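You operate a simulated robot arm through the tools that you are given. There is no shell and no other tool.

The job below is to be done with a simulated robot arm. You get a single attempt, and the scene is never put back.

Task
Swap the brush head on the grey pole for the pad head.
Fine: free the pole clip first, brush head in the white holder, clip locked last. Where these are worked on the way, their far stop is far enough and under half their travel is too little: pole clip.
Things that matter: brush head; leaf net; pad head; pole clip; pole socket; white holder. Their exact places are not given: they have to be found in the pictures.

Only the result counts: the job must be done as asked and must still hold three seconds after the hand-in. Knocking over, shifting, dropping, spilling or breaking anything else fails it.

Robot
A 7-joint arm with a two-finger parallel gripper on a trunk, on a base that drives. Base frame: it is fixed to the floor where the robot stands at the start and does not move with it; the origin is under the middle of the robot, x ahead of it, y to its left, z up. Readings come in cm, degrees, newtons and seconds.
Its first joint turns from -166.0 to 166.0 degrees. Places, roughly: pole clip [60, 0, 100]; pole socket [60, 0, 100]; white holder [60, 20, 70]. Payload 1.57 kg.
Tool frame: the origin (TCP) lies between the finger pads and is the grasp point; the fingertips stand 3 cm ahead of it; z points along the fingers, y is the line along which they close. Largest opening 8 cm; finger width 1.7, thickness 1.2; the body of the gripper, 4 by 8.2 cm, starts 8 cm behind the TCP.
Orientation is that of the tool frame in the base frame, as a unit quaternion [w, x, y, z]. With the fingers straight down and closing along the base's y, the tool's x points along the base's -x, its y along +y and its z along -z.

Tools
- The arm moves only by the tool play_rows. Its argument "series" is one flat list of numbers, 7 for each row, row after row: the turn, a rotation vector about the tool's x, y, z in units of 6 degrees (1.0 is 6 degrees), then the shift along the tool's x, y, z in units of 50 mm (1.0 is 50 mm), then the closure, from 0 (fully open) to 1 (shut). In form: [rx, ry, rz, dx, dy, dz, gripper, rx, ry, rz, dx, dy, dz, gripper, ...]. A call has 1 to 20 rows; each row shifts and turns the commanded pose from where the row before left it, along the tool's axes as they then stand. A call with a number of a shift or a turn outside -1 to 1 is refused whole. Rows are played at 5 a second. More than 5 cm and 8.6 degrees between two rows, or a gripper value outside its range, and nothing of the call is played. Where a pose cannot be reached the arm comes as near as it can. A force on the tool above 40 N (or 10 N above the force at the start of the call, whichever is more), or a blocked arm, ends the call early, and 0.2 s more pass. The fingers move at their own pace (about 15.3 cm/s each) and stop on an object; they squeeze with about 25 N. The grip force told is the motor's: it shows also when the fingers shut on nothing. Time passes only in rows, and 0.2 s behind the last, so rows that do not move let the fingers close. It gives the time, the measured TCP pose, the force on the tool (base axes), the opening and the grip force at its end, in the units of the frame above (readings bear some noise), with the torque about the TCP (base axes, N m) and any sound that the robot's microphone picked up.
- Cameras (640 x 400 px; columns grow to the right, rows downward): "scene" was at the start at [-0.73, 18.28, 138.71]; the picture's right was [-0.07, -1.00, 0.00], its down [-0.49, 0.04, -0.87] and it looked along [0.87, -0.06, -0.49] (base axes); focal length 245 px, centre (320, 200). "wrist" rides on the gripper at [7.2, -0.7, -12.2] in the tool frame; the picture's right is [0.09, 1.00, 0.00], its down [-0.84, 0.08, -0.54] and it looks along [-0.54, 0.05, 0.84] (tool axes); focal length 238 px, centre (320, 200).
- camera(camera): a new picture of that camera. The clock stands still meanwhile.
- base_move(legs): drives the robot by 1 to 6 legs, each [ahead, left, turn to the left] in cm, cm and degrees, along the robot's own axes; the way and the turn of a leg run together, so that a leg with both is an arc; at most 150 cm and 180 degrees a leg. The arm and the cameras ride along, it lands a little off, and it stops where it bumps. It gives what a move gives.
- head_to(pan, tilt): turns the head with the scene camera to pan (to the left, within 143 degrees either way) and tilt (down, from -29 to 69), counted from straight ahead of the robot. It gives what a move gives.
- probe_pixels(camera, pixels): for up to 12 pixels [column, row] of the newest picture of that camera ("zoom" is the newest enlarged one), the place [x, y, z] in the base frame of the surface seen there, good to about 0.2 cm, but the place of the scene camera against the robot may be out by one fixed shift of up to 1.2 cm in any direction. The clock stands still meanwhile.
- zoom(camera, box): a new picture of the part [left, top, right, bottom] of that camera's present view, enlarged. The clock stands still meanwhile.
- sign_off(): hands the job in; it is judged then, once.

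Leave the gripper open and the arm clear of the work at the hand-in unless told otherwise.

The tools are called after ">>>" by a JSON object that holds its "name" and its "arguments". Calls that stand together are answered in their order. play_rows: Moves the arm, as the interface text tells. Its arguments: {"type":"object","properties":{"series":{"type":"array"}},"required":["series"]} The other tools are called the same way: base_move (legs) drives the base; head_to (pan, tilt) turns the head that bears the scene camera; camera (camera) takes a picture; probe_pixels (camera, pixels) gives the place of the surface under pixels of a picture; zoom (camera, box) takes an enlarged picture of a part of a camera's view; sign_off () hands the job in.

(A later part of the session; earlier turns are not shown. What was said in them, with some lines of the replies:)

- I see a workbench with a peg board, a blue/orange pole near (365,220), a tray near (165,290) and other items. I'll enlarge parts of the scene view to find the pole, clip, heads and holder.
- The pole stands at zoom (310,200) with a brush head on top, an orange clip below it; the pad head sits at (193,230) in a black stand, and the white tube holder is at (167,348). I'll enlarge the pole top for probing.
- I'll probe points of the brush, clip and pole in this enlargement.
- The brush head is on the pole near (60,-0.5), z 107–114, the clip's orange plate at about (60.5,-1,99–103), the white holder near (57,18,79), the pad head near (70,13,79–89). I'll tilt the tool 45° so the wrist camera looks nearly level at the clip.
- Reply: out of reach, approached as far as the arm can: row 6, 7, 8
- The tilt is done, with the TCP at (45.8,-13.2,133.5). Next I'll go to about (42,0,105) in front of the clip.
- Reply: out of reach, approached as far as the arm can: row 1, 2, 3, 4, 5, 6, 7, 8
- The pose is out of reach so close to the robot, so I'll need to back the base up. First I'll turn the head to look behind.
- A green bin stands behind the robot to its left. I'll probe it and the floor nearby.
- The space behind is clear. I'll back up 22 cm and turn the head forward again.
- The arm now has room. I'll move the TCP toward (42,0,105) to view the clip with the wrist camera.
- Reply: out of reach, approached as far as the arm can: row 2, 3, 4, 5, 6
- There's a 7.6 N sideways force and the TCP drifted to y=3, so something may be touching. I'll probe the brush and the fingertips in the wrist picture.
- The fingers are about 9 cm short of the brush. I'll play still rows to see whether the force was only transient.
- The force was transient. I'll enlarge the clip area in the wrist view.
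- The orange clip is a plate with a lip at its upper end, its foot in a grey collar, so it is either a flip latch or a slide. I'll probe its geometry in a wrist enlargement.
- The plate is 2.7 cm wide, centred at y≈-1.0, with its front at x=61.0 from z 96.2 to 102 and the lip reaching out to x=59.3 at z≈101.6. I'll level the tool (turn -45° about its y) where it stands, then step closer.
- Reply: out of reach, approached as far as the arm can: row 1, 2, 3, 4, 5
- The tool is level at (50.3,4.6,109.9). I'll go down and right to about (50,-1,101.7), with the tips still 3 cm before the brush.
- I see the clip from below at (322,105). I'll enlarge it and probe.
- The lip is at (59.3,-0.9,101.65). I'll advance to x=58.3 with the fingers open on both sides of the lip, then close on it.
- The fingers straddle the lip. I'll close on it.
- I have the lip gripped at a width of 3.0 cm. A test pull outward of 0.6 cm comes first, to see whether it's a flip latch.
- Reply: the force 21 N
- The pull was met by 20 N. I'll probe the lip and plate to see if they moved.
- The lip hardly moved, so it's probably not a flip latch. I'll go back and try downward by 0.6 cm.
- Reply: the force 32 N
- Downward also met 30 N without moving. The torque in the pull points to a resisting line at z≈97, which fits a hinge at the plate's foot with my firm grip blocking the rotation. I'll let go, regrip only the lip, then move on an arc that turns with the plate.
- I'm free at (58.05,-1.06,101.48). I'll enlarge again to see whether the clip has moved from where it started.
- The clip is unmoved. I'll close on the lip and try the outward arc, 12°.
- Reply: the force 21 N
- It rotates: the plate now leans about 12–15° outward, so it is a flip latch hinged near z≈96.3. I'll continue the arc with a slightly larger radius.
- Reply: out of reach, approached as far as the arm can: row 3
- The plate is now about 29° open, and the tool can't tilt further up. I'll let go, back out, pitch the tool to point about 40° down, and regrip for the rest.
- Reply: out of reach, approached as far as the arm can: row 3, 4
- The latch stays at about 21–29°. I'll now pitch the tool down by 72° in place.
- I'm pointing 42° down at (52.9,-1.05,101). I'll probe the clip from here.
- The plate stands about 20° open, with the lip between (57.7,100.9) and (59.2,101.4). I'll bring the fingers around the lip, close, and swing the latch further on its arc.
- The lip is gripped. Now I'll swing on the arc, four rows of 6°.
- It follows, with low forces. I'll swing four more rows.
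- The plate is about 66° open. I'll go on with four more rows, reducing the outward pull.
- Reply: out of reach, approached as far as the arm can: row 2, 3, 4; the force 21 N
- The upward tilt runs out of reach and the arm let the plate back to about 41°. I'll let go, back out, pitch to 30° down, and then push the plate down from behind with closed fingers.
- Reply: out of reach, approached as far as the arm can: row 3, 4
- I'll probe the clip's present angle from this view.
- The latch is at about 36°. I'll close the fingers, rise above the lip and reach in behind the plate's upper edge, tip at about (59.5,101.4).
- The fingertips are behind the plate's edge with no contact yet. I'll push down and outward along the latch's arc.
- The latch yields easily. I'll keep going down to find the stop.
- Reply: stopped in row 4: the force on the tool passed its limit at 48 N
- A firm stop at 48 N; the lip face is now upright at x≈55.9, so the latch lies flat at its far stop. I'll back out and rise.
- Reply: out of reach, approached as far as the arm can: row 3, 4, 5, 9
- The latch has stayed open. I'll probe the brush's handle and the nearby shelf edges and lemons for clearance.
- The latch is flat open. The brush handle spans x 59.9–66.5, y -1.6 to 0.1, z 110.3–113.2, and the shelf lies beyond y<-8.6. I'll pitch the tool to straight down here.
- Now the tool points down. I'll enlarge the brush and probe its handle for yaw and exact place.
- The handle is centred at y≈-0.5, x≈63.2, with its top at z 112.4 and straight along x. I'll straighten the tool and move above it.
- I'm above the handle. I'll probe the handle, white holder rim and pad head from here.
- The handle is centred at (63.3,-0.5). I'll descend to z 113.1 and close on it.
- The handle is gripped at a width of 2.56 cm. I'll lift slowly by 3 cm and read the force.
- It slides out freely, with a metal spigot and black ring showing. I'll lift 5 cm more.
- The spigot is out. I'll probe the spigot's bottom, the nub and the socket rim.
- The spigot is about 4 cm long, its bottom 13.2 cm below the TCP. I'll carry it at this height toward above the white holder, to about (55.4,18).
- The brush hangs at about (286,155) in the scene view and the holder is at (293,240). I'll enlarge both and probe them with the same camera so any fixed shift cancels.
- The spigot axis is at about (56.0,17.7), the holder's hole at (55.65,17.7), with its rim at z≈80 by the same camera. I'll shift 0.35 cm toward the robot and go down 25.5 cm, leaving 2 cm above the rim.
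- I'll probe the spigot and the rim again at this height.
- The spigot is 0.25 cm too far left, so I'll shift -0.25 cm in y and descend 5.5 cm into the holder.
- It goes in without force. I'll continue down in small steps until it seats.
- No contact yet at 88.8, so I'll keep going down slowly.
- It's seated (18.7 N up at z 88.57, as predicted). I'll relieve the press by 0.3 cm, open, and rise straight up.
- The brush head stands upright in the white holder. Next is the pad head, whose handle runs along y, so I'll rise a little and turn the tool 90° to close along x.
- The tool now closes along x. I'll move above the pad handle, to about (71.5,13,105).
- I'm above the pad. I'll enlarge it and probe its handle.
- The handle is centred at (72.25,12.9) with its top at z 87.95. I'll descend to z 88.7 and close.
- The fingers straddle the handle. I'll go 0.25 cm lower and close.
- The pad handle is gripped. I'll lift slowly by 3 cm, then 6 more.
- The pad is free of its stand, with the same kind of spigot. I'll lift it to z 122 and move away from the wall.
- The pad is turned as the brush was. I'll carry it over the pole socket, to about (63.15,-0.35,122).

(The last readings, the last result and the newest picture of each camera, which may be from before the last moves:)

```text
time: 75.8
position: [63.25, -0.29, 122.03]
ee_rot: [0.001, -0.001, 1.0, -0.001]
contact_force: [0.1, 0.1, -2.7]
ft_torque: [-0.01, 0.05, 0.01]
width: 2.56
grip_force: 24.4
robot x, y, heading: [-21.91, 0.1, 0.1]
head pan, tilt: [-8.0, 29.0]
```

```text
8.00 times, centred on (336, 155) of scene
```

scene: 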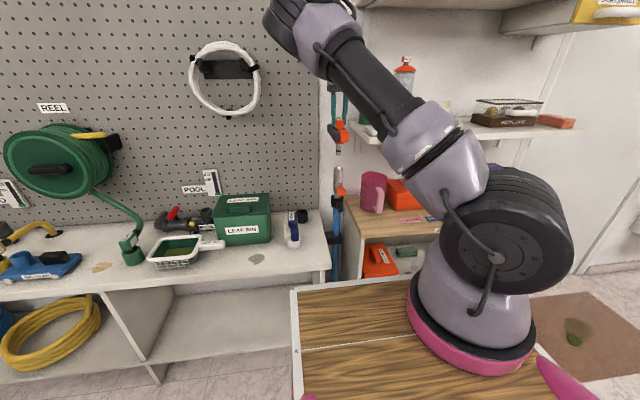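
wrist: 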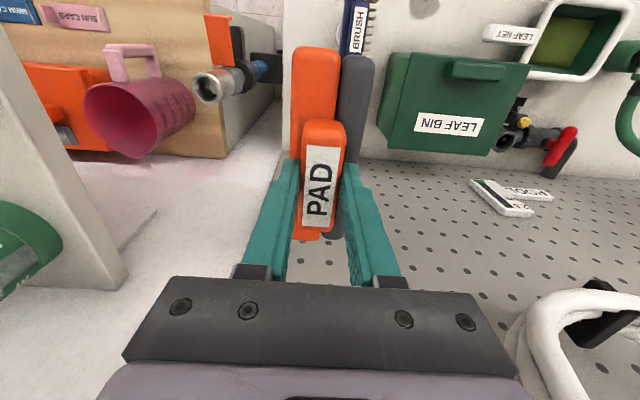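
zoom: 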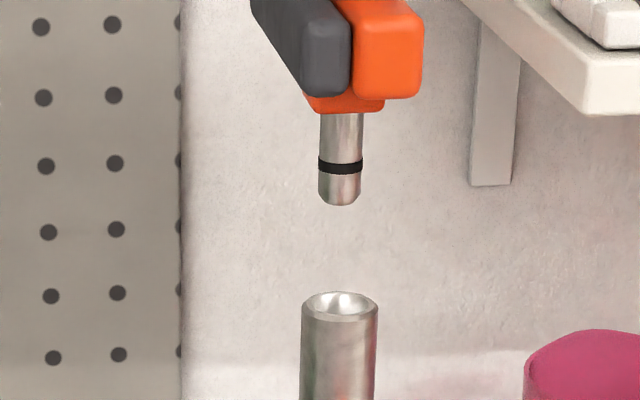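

Laterally the spigot (column 340) and socket (339.5) line up, and the socket has a funnel mouth. I'll probe for the fore-aft match.

>>> {"name": "probe_pixels", "arguments": {"camera": "zoom", "pixels": [[340, 140], [340, 150], [340, 180], [340, 190], [322, 150], [358, 150], [340, 330], [340, 350], [340, 370], [340, 293], [304, 340], [375, 340]]}}

```text
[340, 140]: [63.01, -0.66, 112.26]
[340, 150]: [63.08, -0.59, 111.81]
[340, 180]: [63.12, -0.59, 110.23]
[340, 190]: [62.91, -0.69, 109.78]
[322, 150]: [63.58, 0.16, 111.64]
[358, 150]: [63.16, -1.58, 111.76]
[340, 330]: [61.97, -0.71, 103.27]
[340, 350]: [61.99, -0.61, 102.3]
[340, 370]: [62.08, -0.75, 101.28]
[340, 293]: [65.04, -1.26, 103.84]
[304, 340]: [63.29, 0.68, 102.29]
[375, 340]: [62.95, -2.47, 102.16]
```

By comparison with the brush's position when it left the socket, I need a small shift of -0.15 cm in x and -0.12 cm in y. I'll do that and descend 4.2 cm to just above the mouth.

>>> {"name": "play_rows", "arguments": {"series": [0, 0, 0, 0.032, -0.025, 0, 1, 0, 0, 0, 0, 0, 0.3, 1, 0, 0, 0, 0, 0, 0.3, 1, 0, 0, 0, 0, 0, 0.24, 1, 0, 0, 0, 0, 0, 0, 1, 0, 0, 0, 0, 0, 0, 1]}}

>>> {"name": "zoom", "arguments": {"camera": "scene", "box": [312, 145, 360, 182]}}

>>> {"name": "probe_pixels", "arguments": {"camera": "zoom", "pixels": [[325, 190], [325, 170], [325, 160], [325, 270], [325, 300], [325, 320]]}}

```text
time: 77.2
position: [63.15, -0.43, 117.62]
ee_rot: [0.001, 0.0, 1.0, 0.0]
contact_force: [0.8, -0.5, -2.0]
ft_torque: [-0.01, -0.03, 0.01]
width: 2.55
grip_force: 25.1
robot x, y, heading: [-21.81, 0.21, 0.6]
head pan, tilt: [-8.0, 29.0]
```

```text
10.81 times, centred on (336, 164) of scene
```

zoom: 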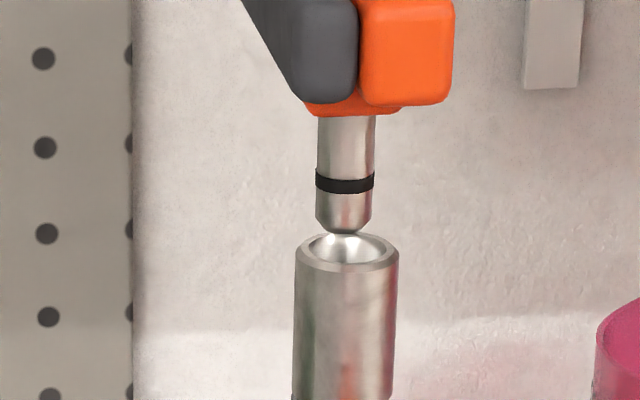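

```text
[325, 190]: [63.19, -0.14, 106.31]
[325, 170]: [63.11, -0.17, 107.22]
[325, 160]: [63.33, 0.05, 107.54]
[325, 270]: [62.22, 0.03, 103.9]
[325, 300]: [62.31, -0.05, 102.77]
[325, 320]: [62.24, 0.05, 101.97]
```

Spigot column 344.5 and socket column 346.5 agree within 0.1 cm. I'll lower slowly into the funnel.

>>> {"name": "play_rows", "arguments": {"series": [0, 0, 0, 0, -0.01, 0.1, 1, 0, 0, 0, 0, 0, 0.08, 1, 0, 0, 0, 0, 0, 0.08, 1, 0, 0, 0, 0, 0, 0, 1]}}

>>> {"name": "zoom", "arguments": {"camera": "scene", "box": [312, 145, 360, 182]}}

```text
time: 78.2
position: [63.08, -0.4, 116.43]
ee_rot: [0.002, 0.0, 1.0, 0.001]
contact_force: [0.1, 0.1, -3.0]
ft_torque: [0.03, 0.02, 0.02]
width: 2.57
grip_force: 25.0
robot x, y, heading: [-21.85, -0.18, 0.8]
head pan, tilt: [-8.0, 29.0]
```

```text
10.81 times, centred on (336, 164) of scene
```

zoom: 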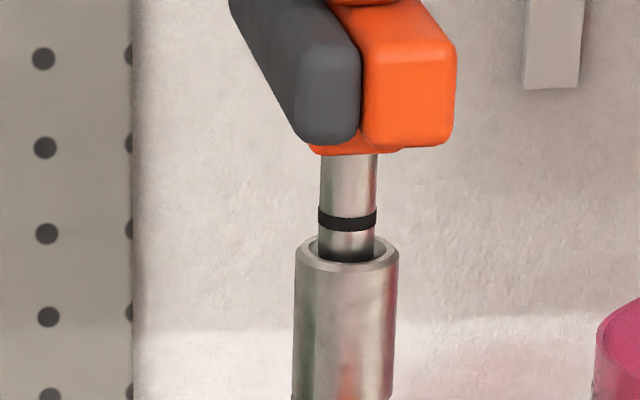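

The tip is inside the mouth with no contact force. I'll continue down 2 cm in small steps.

>>> {"name": "play_rows", "arguments": {"series": [0, 0, 0, 0, 0, 0.08, 1, 0, 0, 0, 0, 0, 0.08, 1, 0, 0, 0, 0, 0, 0.08, 1, 0, 0, 0, 0, 0, 0.08, 1, 0, 0, 0, 0, 0, 0.08, 1, 0, 0, 0, 0, 0, 0, 1]}}

>>> {"name": "zoom", "arguments": {"camera": "scene", "box": [312, 145, 360, 182]}}

```text
time: 79.6
position: [63.03, -0.5, 114.39]
ee_rot: [0.001, 0.001, 1.0, 0.001]
contact_force: [0.0, -1.1, -2.2]
ft_torque: [-0.04, 0.01, 0.01]
width: 2.6
grip_force: 24.7
robot x, y, heading: [-21.52, -0.15, 0.4]
head pan, tilt: [-8.0, 29.0]
```

```text
10.81 times, centred on (336, 164) of scene
```

zoom: 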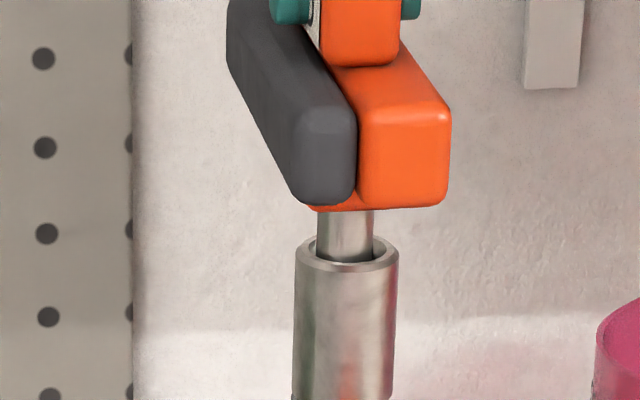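

It's going in well. I'll continue until it seats, expected at z≈113.

>>> {"name": "play_rows", "arguments": {"series": [0, 0, 0, 0, 0, 0.06, 1, 0, 0, 0, 0, 0, 0.06, 1, 0, 0, 0, 0, 0, 0.06, 1, 0, 0, 0, 0, 0, 0.05, 1, 0, 0, 0, 0, 0, 0.05, 1, 0, 0, 0, 0, 0, 0, 1]}}

>>> {"name": "zoom", "arguments": {"camera": "scene", "box": [312, 145, 360, 182]}}

```text
time: 81.0
position: [62.98, -0.58, 112.97]
ee_rot: [0.0, 0.001, 1.0, 0.0]
contact_force: [-1.1, -0.1, -1.8]
ft_torque: [-0.04, 0.04, 0.01]
width: 2.55
grip_force: 25.2
robot x, y, heading: [-22.17, -0.22, 0.3]
head pan, tilt: [-8.0, 29.0]
```

```text
10.81 times, centred on (336, 164) of scene
```

zoom: 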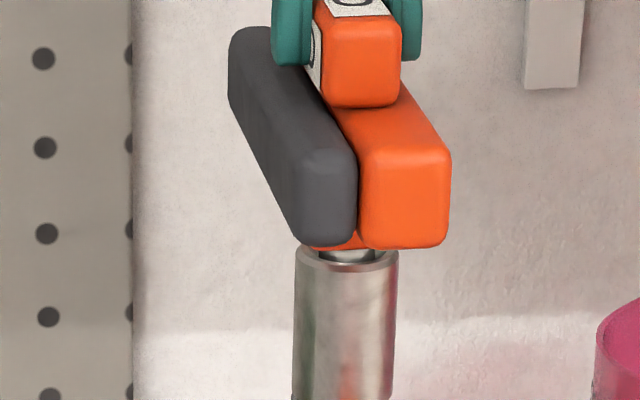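

No seating force yet at 112.97. I'll continue in 0.2 cm steps.

>>> {"name": "play_rows", "arguments": {"series": [0, 0, 0, 0, 0, 0.04, 1, 0, 0, 0, 0, 0, 0.04, 1, 0, 0, 0, 0, 0, 0.04, 1, 0, 0, 0, 0, 0, 0, 1]}}

>>> {"name": "zoom", "arguments": {"camera": "scene", "box": [312, 145, 360, 182]}}

```text
time: 82.0
position: [63.0, -0.41, 112.56]
ee_rot: [0.001, 0.0, 1.0, 0.0]
contact_force: [1.1, -2.1, 19.1]
ft_torque: [-0.26, -0.15, 0.02]
width: 2.57
grip_force: 25.1
robot x, y, heading: [-21.81, 0.24, 0.4]
head pan, tilt: [-8.0, 29.0]
```

```text
10.81 times, centred on (336, 164) of scene
```

zoom: 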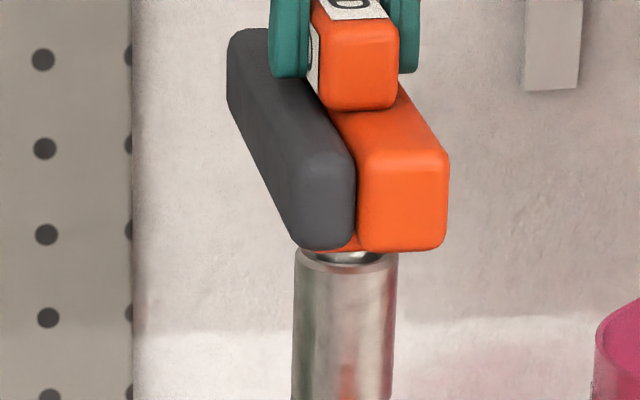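

An upward force of 19 N at z 112.56. I'll press 0.15 cm more to confirm it's the bottom, not friction.

>>> {"name": "play_rows", "arguments": {"series": [0, 0, 0, 0, 0, 0.03, 1, 0, 0, 0, 0, 0, 0, 1]}}

```text
time: 82.6
position: [63.1, -0.44, 112.32]
ee_rot: [0.001, 0.0, 1.0, 0.001]
contact_force: [-0.4, -1.3, 19.4]
ft_torque: [-0.34, 0.06, -0.01]
width: 2.55
grip_force: 24.7
robot x, y, heading: [-21.54, -0.23, 0.8]
head pan, tilt: [-8.0, 29.0]
```

The tool moved 0.2 cm at the same force, so either the pad is sliding in or my grip is slipping. I'll look.

>>> {"name": "zoom", "arguments": {"camera": "scene", "box": [312, 145, 360, 182]}}

>>> {"name": "probe_pixels", "arguments": {"camera": "zoom", "pixels": [[400, 240], [340, 240], [350, 262], [350, 248], [345, 275], [365, 90], [345, 256]]}}

```text
10.81 times, centred on (336, 164) of scene
```

zoom: 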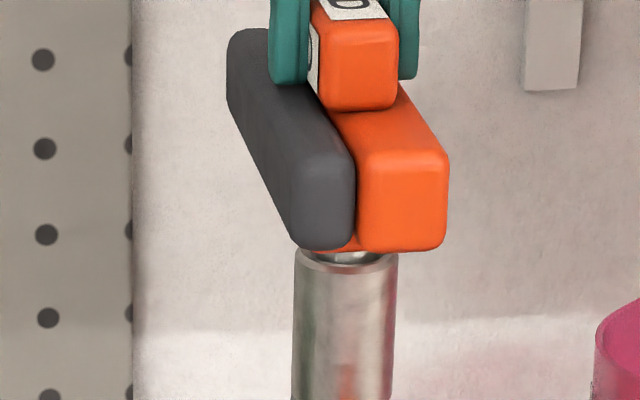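

```text
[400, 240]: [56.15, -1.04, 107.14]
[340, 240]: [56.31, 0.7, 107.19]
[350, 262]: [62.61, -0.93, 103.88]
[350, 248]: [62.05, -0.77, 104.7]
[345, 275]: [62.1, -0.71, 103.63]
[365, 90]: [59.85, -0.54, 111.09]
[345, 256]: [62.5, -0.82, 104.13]
```

The pad didn't move, so it's on the bottom and only my grip slipped. I'll relieve by 0.2 cm, open, and rise.

>>> {"name": "play_rows", "arguments": {"series": [0, 0, 0, 0, 0, -0.04, 1, 0, 0, 0, 0, 0, 0, 0.7, 0, 0, 0, 0, 0, 0, 0.3, 0, 0, 0, 0, 0, 0, 0, 0, 0, 0, 0, 0, -0.2, 0, 0, 0, 0, 0, 0, -0.5, 0, 0, 0, 0, 0, 0, -0.8, 0, 0, 0, 0, 0, 0, -0.3, 0, 0, 0, 0, 0, 0, 0, 0]}}

>>> {"name": "zoom", "arguments": {"camera": "scene", "box": [300, 130, 380, 200]}}

>>> {"name": "camera", "arguments": {"camera": "wrist"}}

```text
time: 84.6
position: [63.03, -0.52, 121.29]
ee_rot: [0.001, 0.0, 1.0, 0.0]
contact_force: [0.5, 0.1, 0.5]
ft_torque: [0.03, -0.04, 0.01]
width: 8.0
grip_force: 0.1
robot x, y, heading: [-21.8, -0.04, 0.6]
head pan, tilt: [-8.0, 29.0]
```

```text
5.71 times, centred on (340, 165) of scene
```

zoom: 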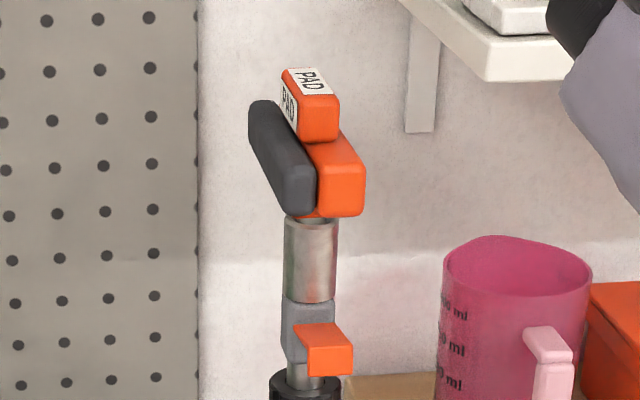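

```text
taken
```

wrist: 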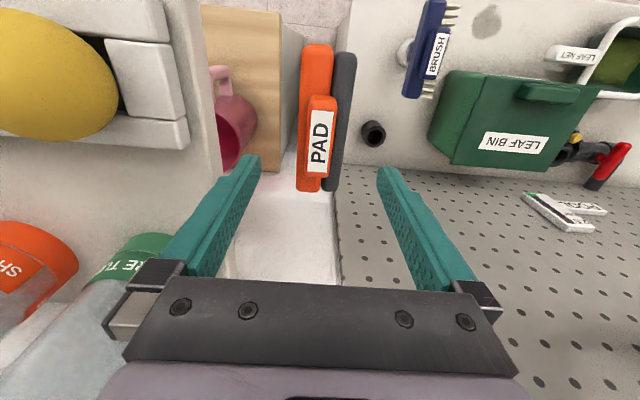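

The pad is in the socket and the hand is clear. Now the clip. I'll retreat, pitch the tool to 30° down and come in under the latch's lip to push it up along its arc. First the retreat and lowering, with closed fingers.

>>> {"name": "play_rows", "arguments": {"series": [0, 0, 0, 0.65, -0.025, 0, 0, 0, 0, 0, 0.65, -0.025, 0, 0, 0, 0, 0, 0.65, -0.025, 0, 0.5, 0, 0, 0, 0.65, -0.025, 0, 1, 0, 0, 0, 0.4, 0, 0.6, 1, 0, 0, 0, 0, 0, 0.8, 1, 0, 0, 0, 0, 0, 0.8, 1, 0, 0, 0, 0, 0, 0, 1]}}

>>> {"name": "play_rows", "arguments": {"series": [0, -1, 0, 0, 0, 0, 1, 0, -1, 0, 0, 0, 0, 1, 0, -1, 0, 0, 0, 0, 1, 0, -1, 0, 0, 0, 0, 1, 0, -1, 0, 0, 0, 0, 1, 0, -1, 0, 0, 0, 0, 1, 0, -1, 0, 0, 0, 0, 1, 0, -1, 0, 0, 0, 0, 1, 0, -1, 0, 0, 0, 0, 1, 0, -1, 0, 0, 0, 0, 1, 0, 0, 0, 0, 0, 0, 1]}}

>>> {"name": "camera", "arguments": {"camera": "wrist"}}

```text
time: 86.4
position: [48.18, -0.92, 110.59]
ee_rot: [0.001, 0.0, 1.0, 0.0]
contact_force: [1.1, 0.1, 0.0]
ft_torque: [0.0, -0.03, -0.04]
width: 0.0
grip_force: 21.0
robot x, y, heading: [-21.5, -0.34, 0.6]
head pan, tilt: [-8.0, 29.0]
```

```text
time: 88.8
position: [50.13, -0.24, 110.72]
ee_rot: [0.502, 0.001, 0.865, 0.0]
contact_force: [0.0, -0.7, -0.4]
ft_torque: [-0.01, -0.01, 0.02]
width: 0.01
grip_force: 21.0
out of reach, approached as far as the arm can: row 9, 10
robot x, y, heading: [-21.64, -0.35, 0.5]
head pan, tilt: [-8.0, 29.0]
```

```text
taken
```

wrist: 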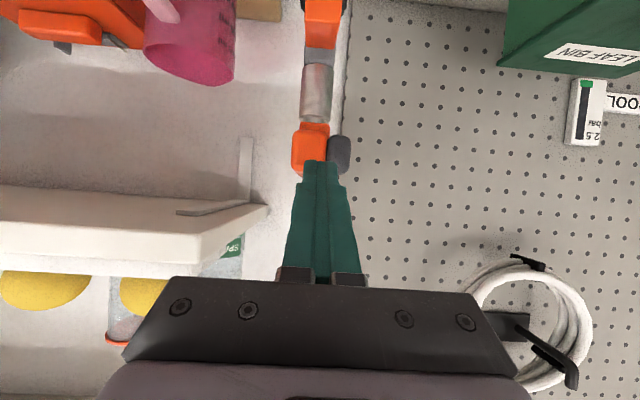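

I'll descend in front of the pole to about (47.5,-1,94).

>>> {"name": "play_rows", "arguments": {"series": [0, 0, 0, 0.788, -0.038, 0.305, 1, 0, 0, 0, 0.788, -0.038, 0.305, 1, 0, 0, 0, 0.788, -0.038, 0.305, 1, 0, 0, 0, 0.788, -0.038, 0.305, 1, 0, 0, 0, 0, 0, 0, 1]}}

>>> {"name": "camera", "arguments": {"camera": "wrist"}}

```text
time: 90.0
position: [48.37, -0.94, 93.7]
ee_rot: [0.501, 0.001, 0.865, 0.0]
contact_force: [-2.0, -0.4, 0.6]
ft_torque: [0.03, 0.03, 0.0]
width: 0.01
grip_force: 21.8
out of reach, approached as far as the arm can: row 1
robot x, y, heading: [-21.76, -0.25, 0.5]
head pan, tilt: [-8.0, 29.0]
```

```text
taken
```

wrist: 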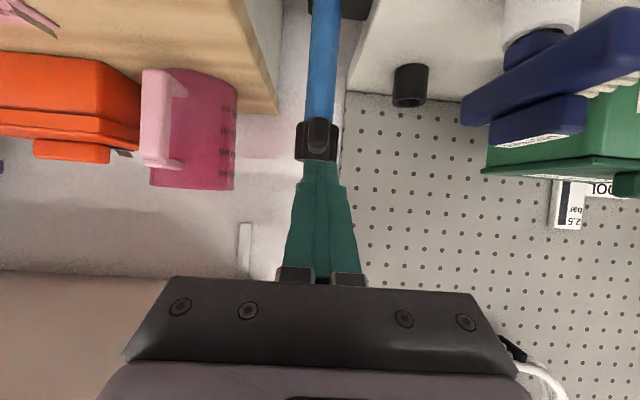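

The fingers hide the latch now, and a black knob on the pole shows at (317,140). I'll probe it and use the scene view.

>>> {"name": "probe_pixels", "arguments": {"camera": "wrist", "pixels": [[317, 125], [317, 140], [305, 150], [330, 150], [317, 155], [320, 165]]}}

>>> {"name": "zoom", "arguments": {"camera": "scene", "box": [290, 150, 390, 230]}}

```text
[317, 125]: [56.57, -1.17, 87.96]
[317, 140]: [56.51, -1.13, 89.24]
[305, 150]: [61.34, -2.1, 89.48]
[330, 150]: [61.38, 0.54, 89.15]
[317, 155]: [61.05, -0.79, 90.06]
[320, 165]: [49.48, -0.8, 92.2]
```

```text
5.00 times, centred on (340, 190) of scene
```

zoom: 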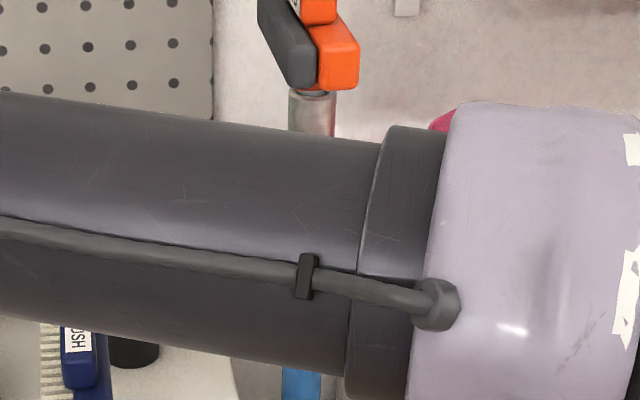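

The knob's lever reaches x 56.5 at z≤90, below my path. I'll move straight forward at this height to (54.2,-1,93.7), under the lip.

>>> {"name": "play_rows", "arguments": {"series": [0, 0, 0, -0.29, -0.005, 0.502, 1, 0, 0, 0, -0.29, -0.005, 0.502, 1, 0, 0, 0, 0, 0, 0, 1]}}

>>> {"name": "camera", "arguments": {"camera": "wrist"}}

```text
time: 90.8
position: [54.31, -0.8, 93.8]
ee_rot: [0.501, 0.001, 0.866, 0.0]
contact_force: [0.3, -0.2, 0.3]
ft_torque: [0.01, -0.02, -0.01]
width: 0.0
grip_force: 21.5
robot x, y, heading: [-21.73, -0.08, 0.5]
head pan, tilt: [-8.0, 29.0]
```

```text
taken
```

wrist: 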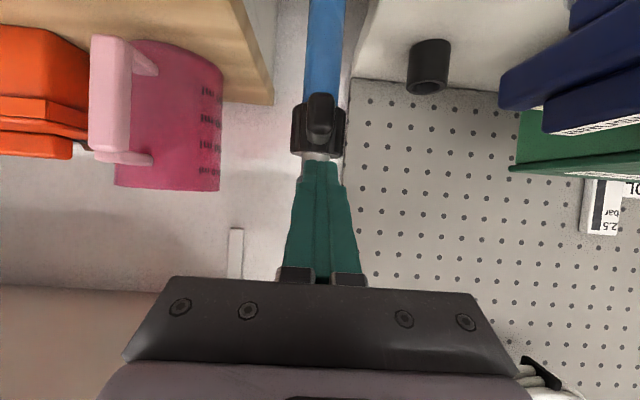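

I'm under the lip without contact. I'll push up along the latch's arc for the first half.

>>> {"name": "play_rows", "arguments": {"series": [0, 0, 0, -0.185, -0.03, -0.148, 1, 0, 0, 0, -0.185, 0, -0.148, 1, 0, 0, 0, -0.133, 0, -0.06, 1, 0, 0, 0, -0.133, 0, -0.06, 1, 0, 0, 0, -0.146, 0, -0.027, 1, 0, 0, 0, -0.146, 0, -0.027, 1, 0, 0, 0, 0, 0, 0, 1]}}

>>> {"name": "zoom", "arguments": {"camera": "wrist", "box": [250, 60, 390, 220]}}

```text
time: 92.4
position: [54.5, -1.07, 99.23]
ee_rot: [0.501, 0.0, 0.866, 0.001]
contact_force: [-0.1, 0.1, 0.3]
ft_torque: [-0.01, 0.0, -0.01]
width: 0.0
grip_force: 21.1
robot x, y, heading: [-21.67, -0.24, 0.7]
head pan, tilt: [-8.0, 29.0]
```

```text
2.50 times, centred on (320, 140) of wrist
```

zoom: 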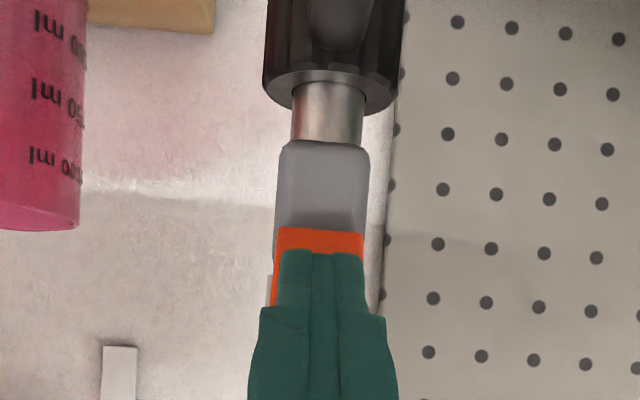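

The latch rises with the fingers. I'll continue inward to close it.

>>> {"name": "play_rows", "arguments": {"series": [0, 0, 0, -0.149, 0, 0.018, 1, 0, 0, 0, -0.149, 0, 0.018, 1, 0, 0, 0, -0.135, 0, 0.054, 1, 0, 0, 0, -0.135, 0, 0.054, 1, 0, 0, 0, 0, 0, 0, 1]}}

>>> {"name": "zoom", "arguments": {"camera": "wrist", "box": [250, 60, 390, 220]}}

>>> {"name": "probe_pixels", "arguments": {"camera": "zoom", "pixels": [[320, 225], [320, 235], [320, 245], [270, 290], [320, 150]]}}

```text
time: 93.6
position: [56.38, -1.07, 101.28]
ee_rot: [0.501, 0.0, 0.866, 0.0]
contact_force: [0.0, -0.4, 0.4]
ft_torque: [-0.02, -0.01, -0.01]
width: 0.0
grip_force: 21.8
robot x, y, heading: [-21.65, -0.18, 0.7]
head pan, tilt: [-8.0, 29.0]
```

```text
2.50 times, centred on (320, 140) of wrist
```

zoom: 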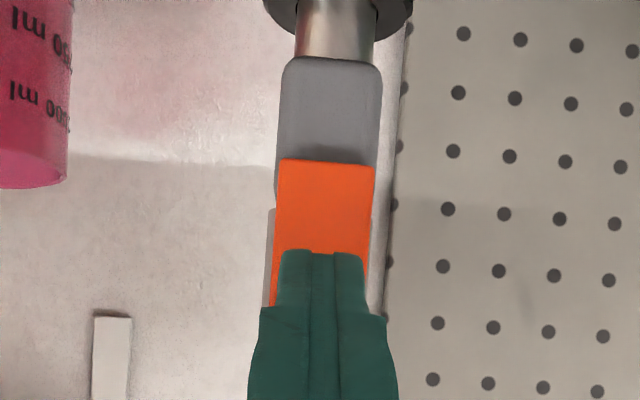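

```text
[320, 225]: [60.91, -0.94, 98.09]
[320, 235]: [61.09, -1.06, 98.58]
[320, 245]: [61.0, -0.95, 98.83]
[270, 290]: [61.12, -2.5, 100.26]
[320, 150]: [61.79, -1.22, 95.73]
```

The plate already reads x=61.0 along its height, i.e. upright and closed. I'll press forward to make sure it's fully locked.

>>> {"name": "play_rows", "arguments": {"series": [0, 0, 0, -0.05, 0, 0.087, 1, 0, 0, 0, -0.05, 0, 0.087, 1, 0, 0, 0, -0.05, 0, 0.087, 1, 0, 0, 0, -0.05, 0, 0.087, 1, 0, 0, 0, -0.03, 0, 0.05, 1, 0, 0, 0, 0, 0, 0, 1]}}

>>> {"name": "zoom", "arguments": {"camera": "wrist", "box": [250, 60, 390, 220]}}

```text
time: 94.6
position: [57.99, -1.07, 101.1]
ee_rot: [0.498, 0.0, 0.867, -0.001]
contact_force: [-20.8, 2.9, 2.8]
ft_torque: [0.17, 0.04, 0.15]
width: 0.0
grip_force: 21.5
robot x, y, heading: [-21.73, -0.3, 0.6]
head pan, tilt: [-8.0, 29.0]
stopped in row 5: the force on the tool passed its limit at 46 N (the readings are from after the stop); the commanded pose is now the measured one
```

```text
2.50 times, centred on (320, 140) of wrist
```

zoom: 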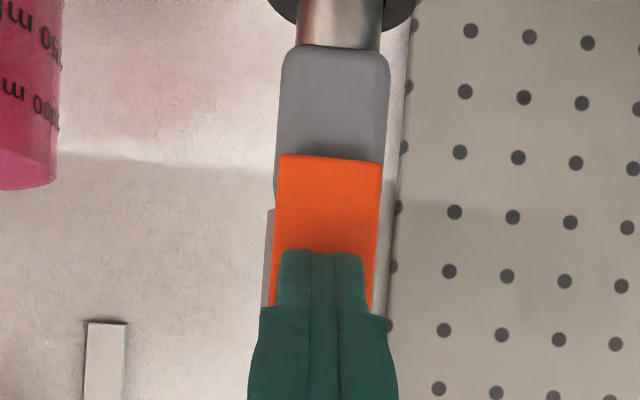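

It's pressed against its stop at 46 N. I'll retreat backward and slightly down so the lip isn't caught.

>>> {"name": "play_rows", "arguments": {"series": [0, 0, 0, 0.1, 0, -0.12, 1, 0, 0, 0, 0.4, 0, -0.45, 1, 0, 0, 0, 0.5, 0, -0.6, 1, 0, 0, 0, 0.2, 0, -0.6, 1, 0, 0, 0, 0, 0, 0, 1]}}

>>> {"name": "camera", "arguments": {"camera": "wrist"}}

```text
time: 95.8
position: [49.19, -0.97, 99.93]
ee_rot: [0.498, 0.001, 0.867, 0.0]
contact_force: [0.3, -0.4, 0.2]
ft_torque: [-0.01, 0.04, -0.03]
width: 0.0
grip_force: 21.8
out of reach, approached as far as the arm can: row 4
robot x, y, heading: [-21.69, 0.06, 0.5]
head pan, tilt: [-8.0, 29.0]
```

```text
taken
```

wrist: 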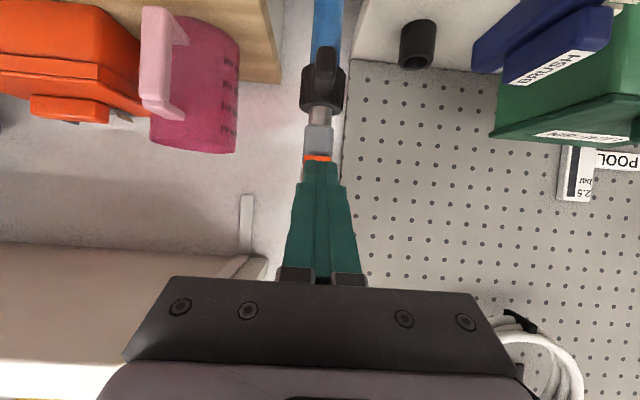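

Now I'll open the fingers to see past them and check the clip.

>>> {"name": "play_rows", "arguments": {"series": [0, 0, 0, 0, 0, 0, 0.3, 0, 0, 0, 0, 0, 0, 0, 0, 0, 0, 0, 0, 0, 0]}}

>>> {"name": "zoom", "arguments": {"camera": "wrist", "box": [250, 80, 390, 280]}}

>>> {"name": "probe_pixels", "arguments": {"camera": "zoom", "pixels": [[318, 115], [318, 130], [318, 150], [318, 165], [318, 175], [318, 185], [318, 195], [318, 205], [318, 220], [318, 235]]}}

```text
time: 96.6
position: [49.26, -1.02, 99.85]
ee_rot: [0.498, 0.002, 0.867, -0.001]
contact_force: [0.3, -0.7, -0.5]
ft_torque: [-0.03, 0.0, -0.02]
width: 7.98
grip_force: 0.1
robot x, y, heading: [-22.14, -0.3, 0.5]
head pan, tilt: [-8.0, 29.0]
```

```text
2.00 times, centred on (320, 180) of wrist
```

zoom: 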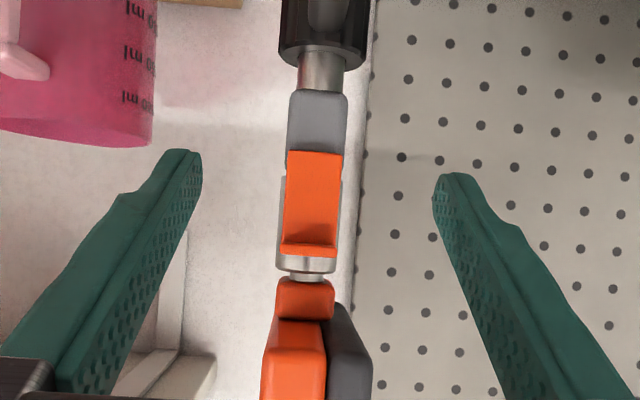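

```text
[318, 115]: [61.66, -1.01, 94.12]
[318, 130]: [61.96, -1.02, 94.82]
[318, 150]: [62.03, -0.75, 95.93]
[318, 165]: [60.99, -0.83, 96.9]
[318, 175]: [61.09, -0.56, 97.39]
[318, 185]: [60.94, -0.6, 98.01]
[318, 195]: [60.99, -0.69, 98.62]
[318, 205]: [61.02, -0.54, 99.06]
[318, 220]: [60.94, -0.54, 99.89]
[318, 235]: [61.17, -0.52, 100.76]
```

The plate is upright at x=61.0 along its whole height, just as at the start. Now I'll retreat up and away, then check everything.

>>> {"name": "play_rows", "arguments": {"series": [0, 0.8, 0, -0.4, 0, -0.6, 0, 0, 0.8, 0, -0.5, 0, -0.6, 0, 0, 0.8, 0, -0.5, 0, -0.6, 0, 0, 0.8, 0, -0.4, 0, -0.6, 0, 0, 0.8, 0, 0, 0, -0.6, 0, 0, 0.8, 0, 0, 0, -0.6, 0, 0, 0, 0, 0, 0, -0.6, 0, 0, 0, 0, 0, 0, 0, 0]}}

>>> {"name": "camera", "arguments": {"camera": "scene"}}

>>> {"name": "zoom", "arguments": {"camera": "scene", "box": [240, 130, 380, 260]}}

>>> {"name": "camera", "arguments": {"camera": "wrist"}}

```text
time: 98.4
position: [41.08, -0.63, 121.6]
ee_rot: [0.267, 0.001, 0.964, -0.001]
contact_force: [-0.5, 0.4, -0.1]
ft_torque: [0.02, 0.0, 0.0]
width: 8.02
grip_force: 0.1
out of reach, approached as far as the arm can: row 1
robot x, y, heading: [-21.72, -0.21, 0.3]
head pan, tilt: [-8.0, 29.0]
```

```text
taken
```

scene: 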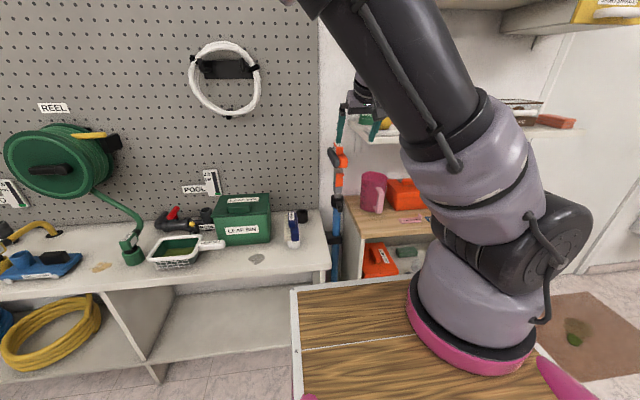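

```text
3.08 times, centred on (310, 195) of scene
```

zoom: 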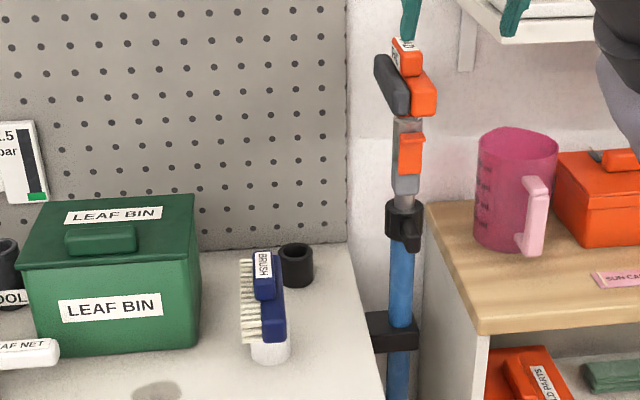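

```text
taken
```

wrist: 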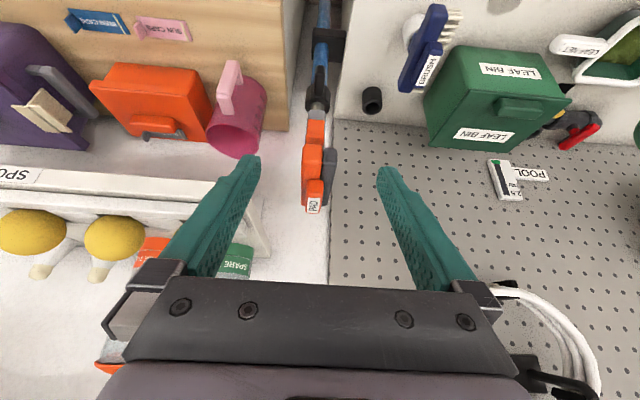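

The pad is on the pole, the clip is up and the brush is upright in the white holder. One last close look at the pole top before handing in.

>>> {"name": "zoom", "arguments": {"camera": "scene", "box": [314, 140, 362, 200]}}

>>> {"name": "zoom", "arguments": {"camera": "scene", "box": [262, 200, 326, 250]}}

```text
6.67 times, centred on (338, 170) of scene
```

zoom: 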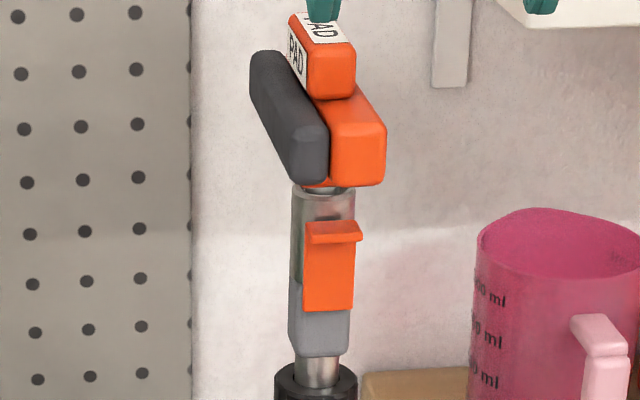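

```text
8.00 times, centred on (294, 225) of scene
```

zoom: 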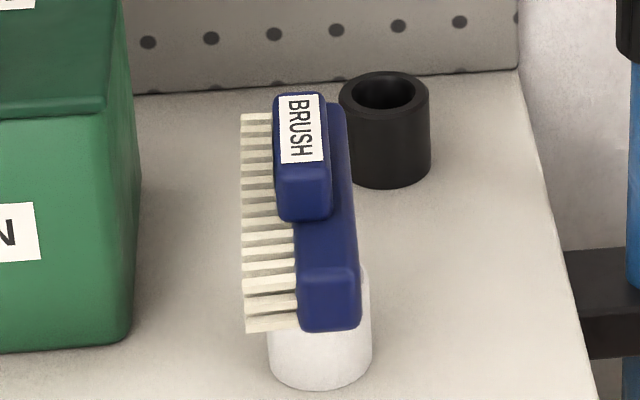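

The pad is seated with the clip locked, the brush head stands in the white holder, the gripper is open and the arm is clear. I'm handing in.

>>> {"name": "sign_off", "arguments": {}}

```text
The job is handed in.
```

The pad head is now on the grey pole with its clip locked, and the brush head stands upright in the white holder. I've handed the job in; the tool only confirmed the hand-in, so I don't have the verdict.

- **Clip, opened first:** the clip is a flip latch. I opened it to its far stop, where it lay about flat.
- **Brush head:** it lifted out of the pole freely and sits in the white holder, with its collar on the rim.
- **Pad head:** it went into the pole socket until it bottomed, facing the same way the brush did. Its black stand is now empty.
- **Clip, locked last:** I pushed it back up and pressed it against its stop. Its plate then read the same position as at the start, along its whole height.

At hand-in the gripper was open and the arm clear of the work. In the last pictures nothing else had moved, including the leaf net.
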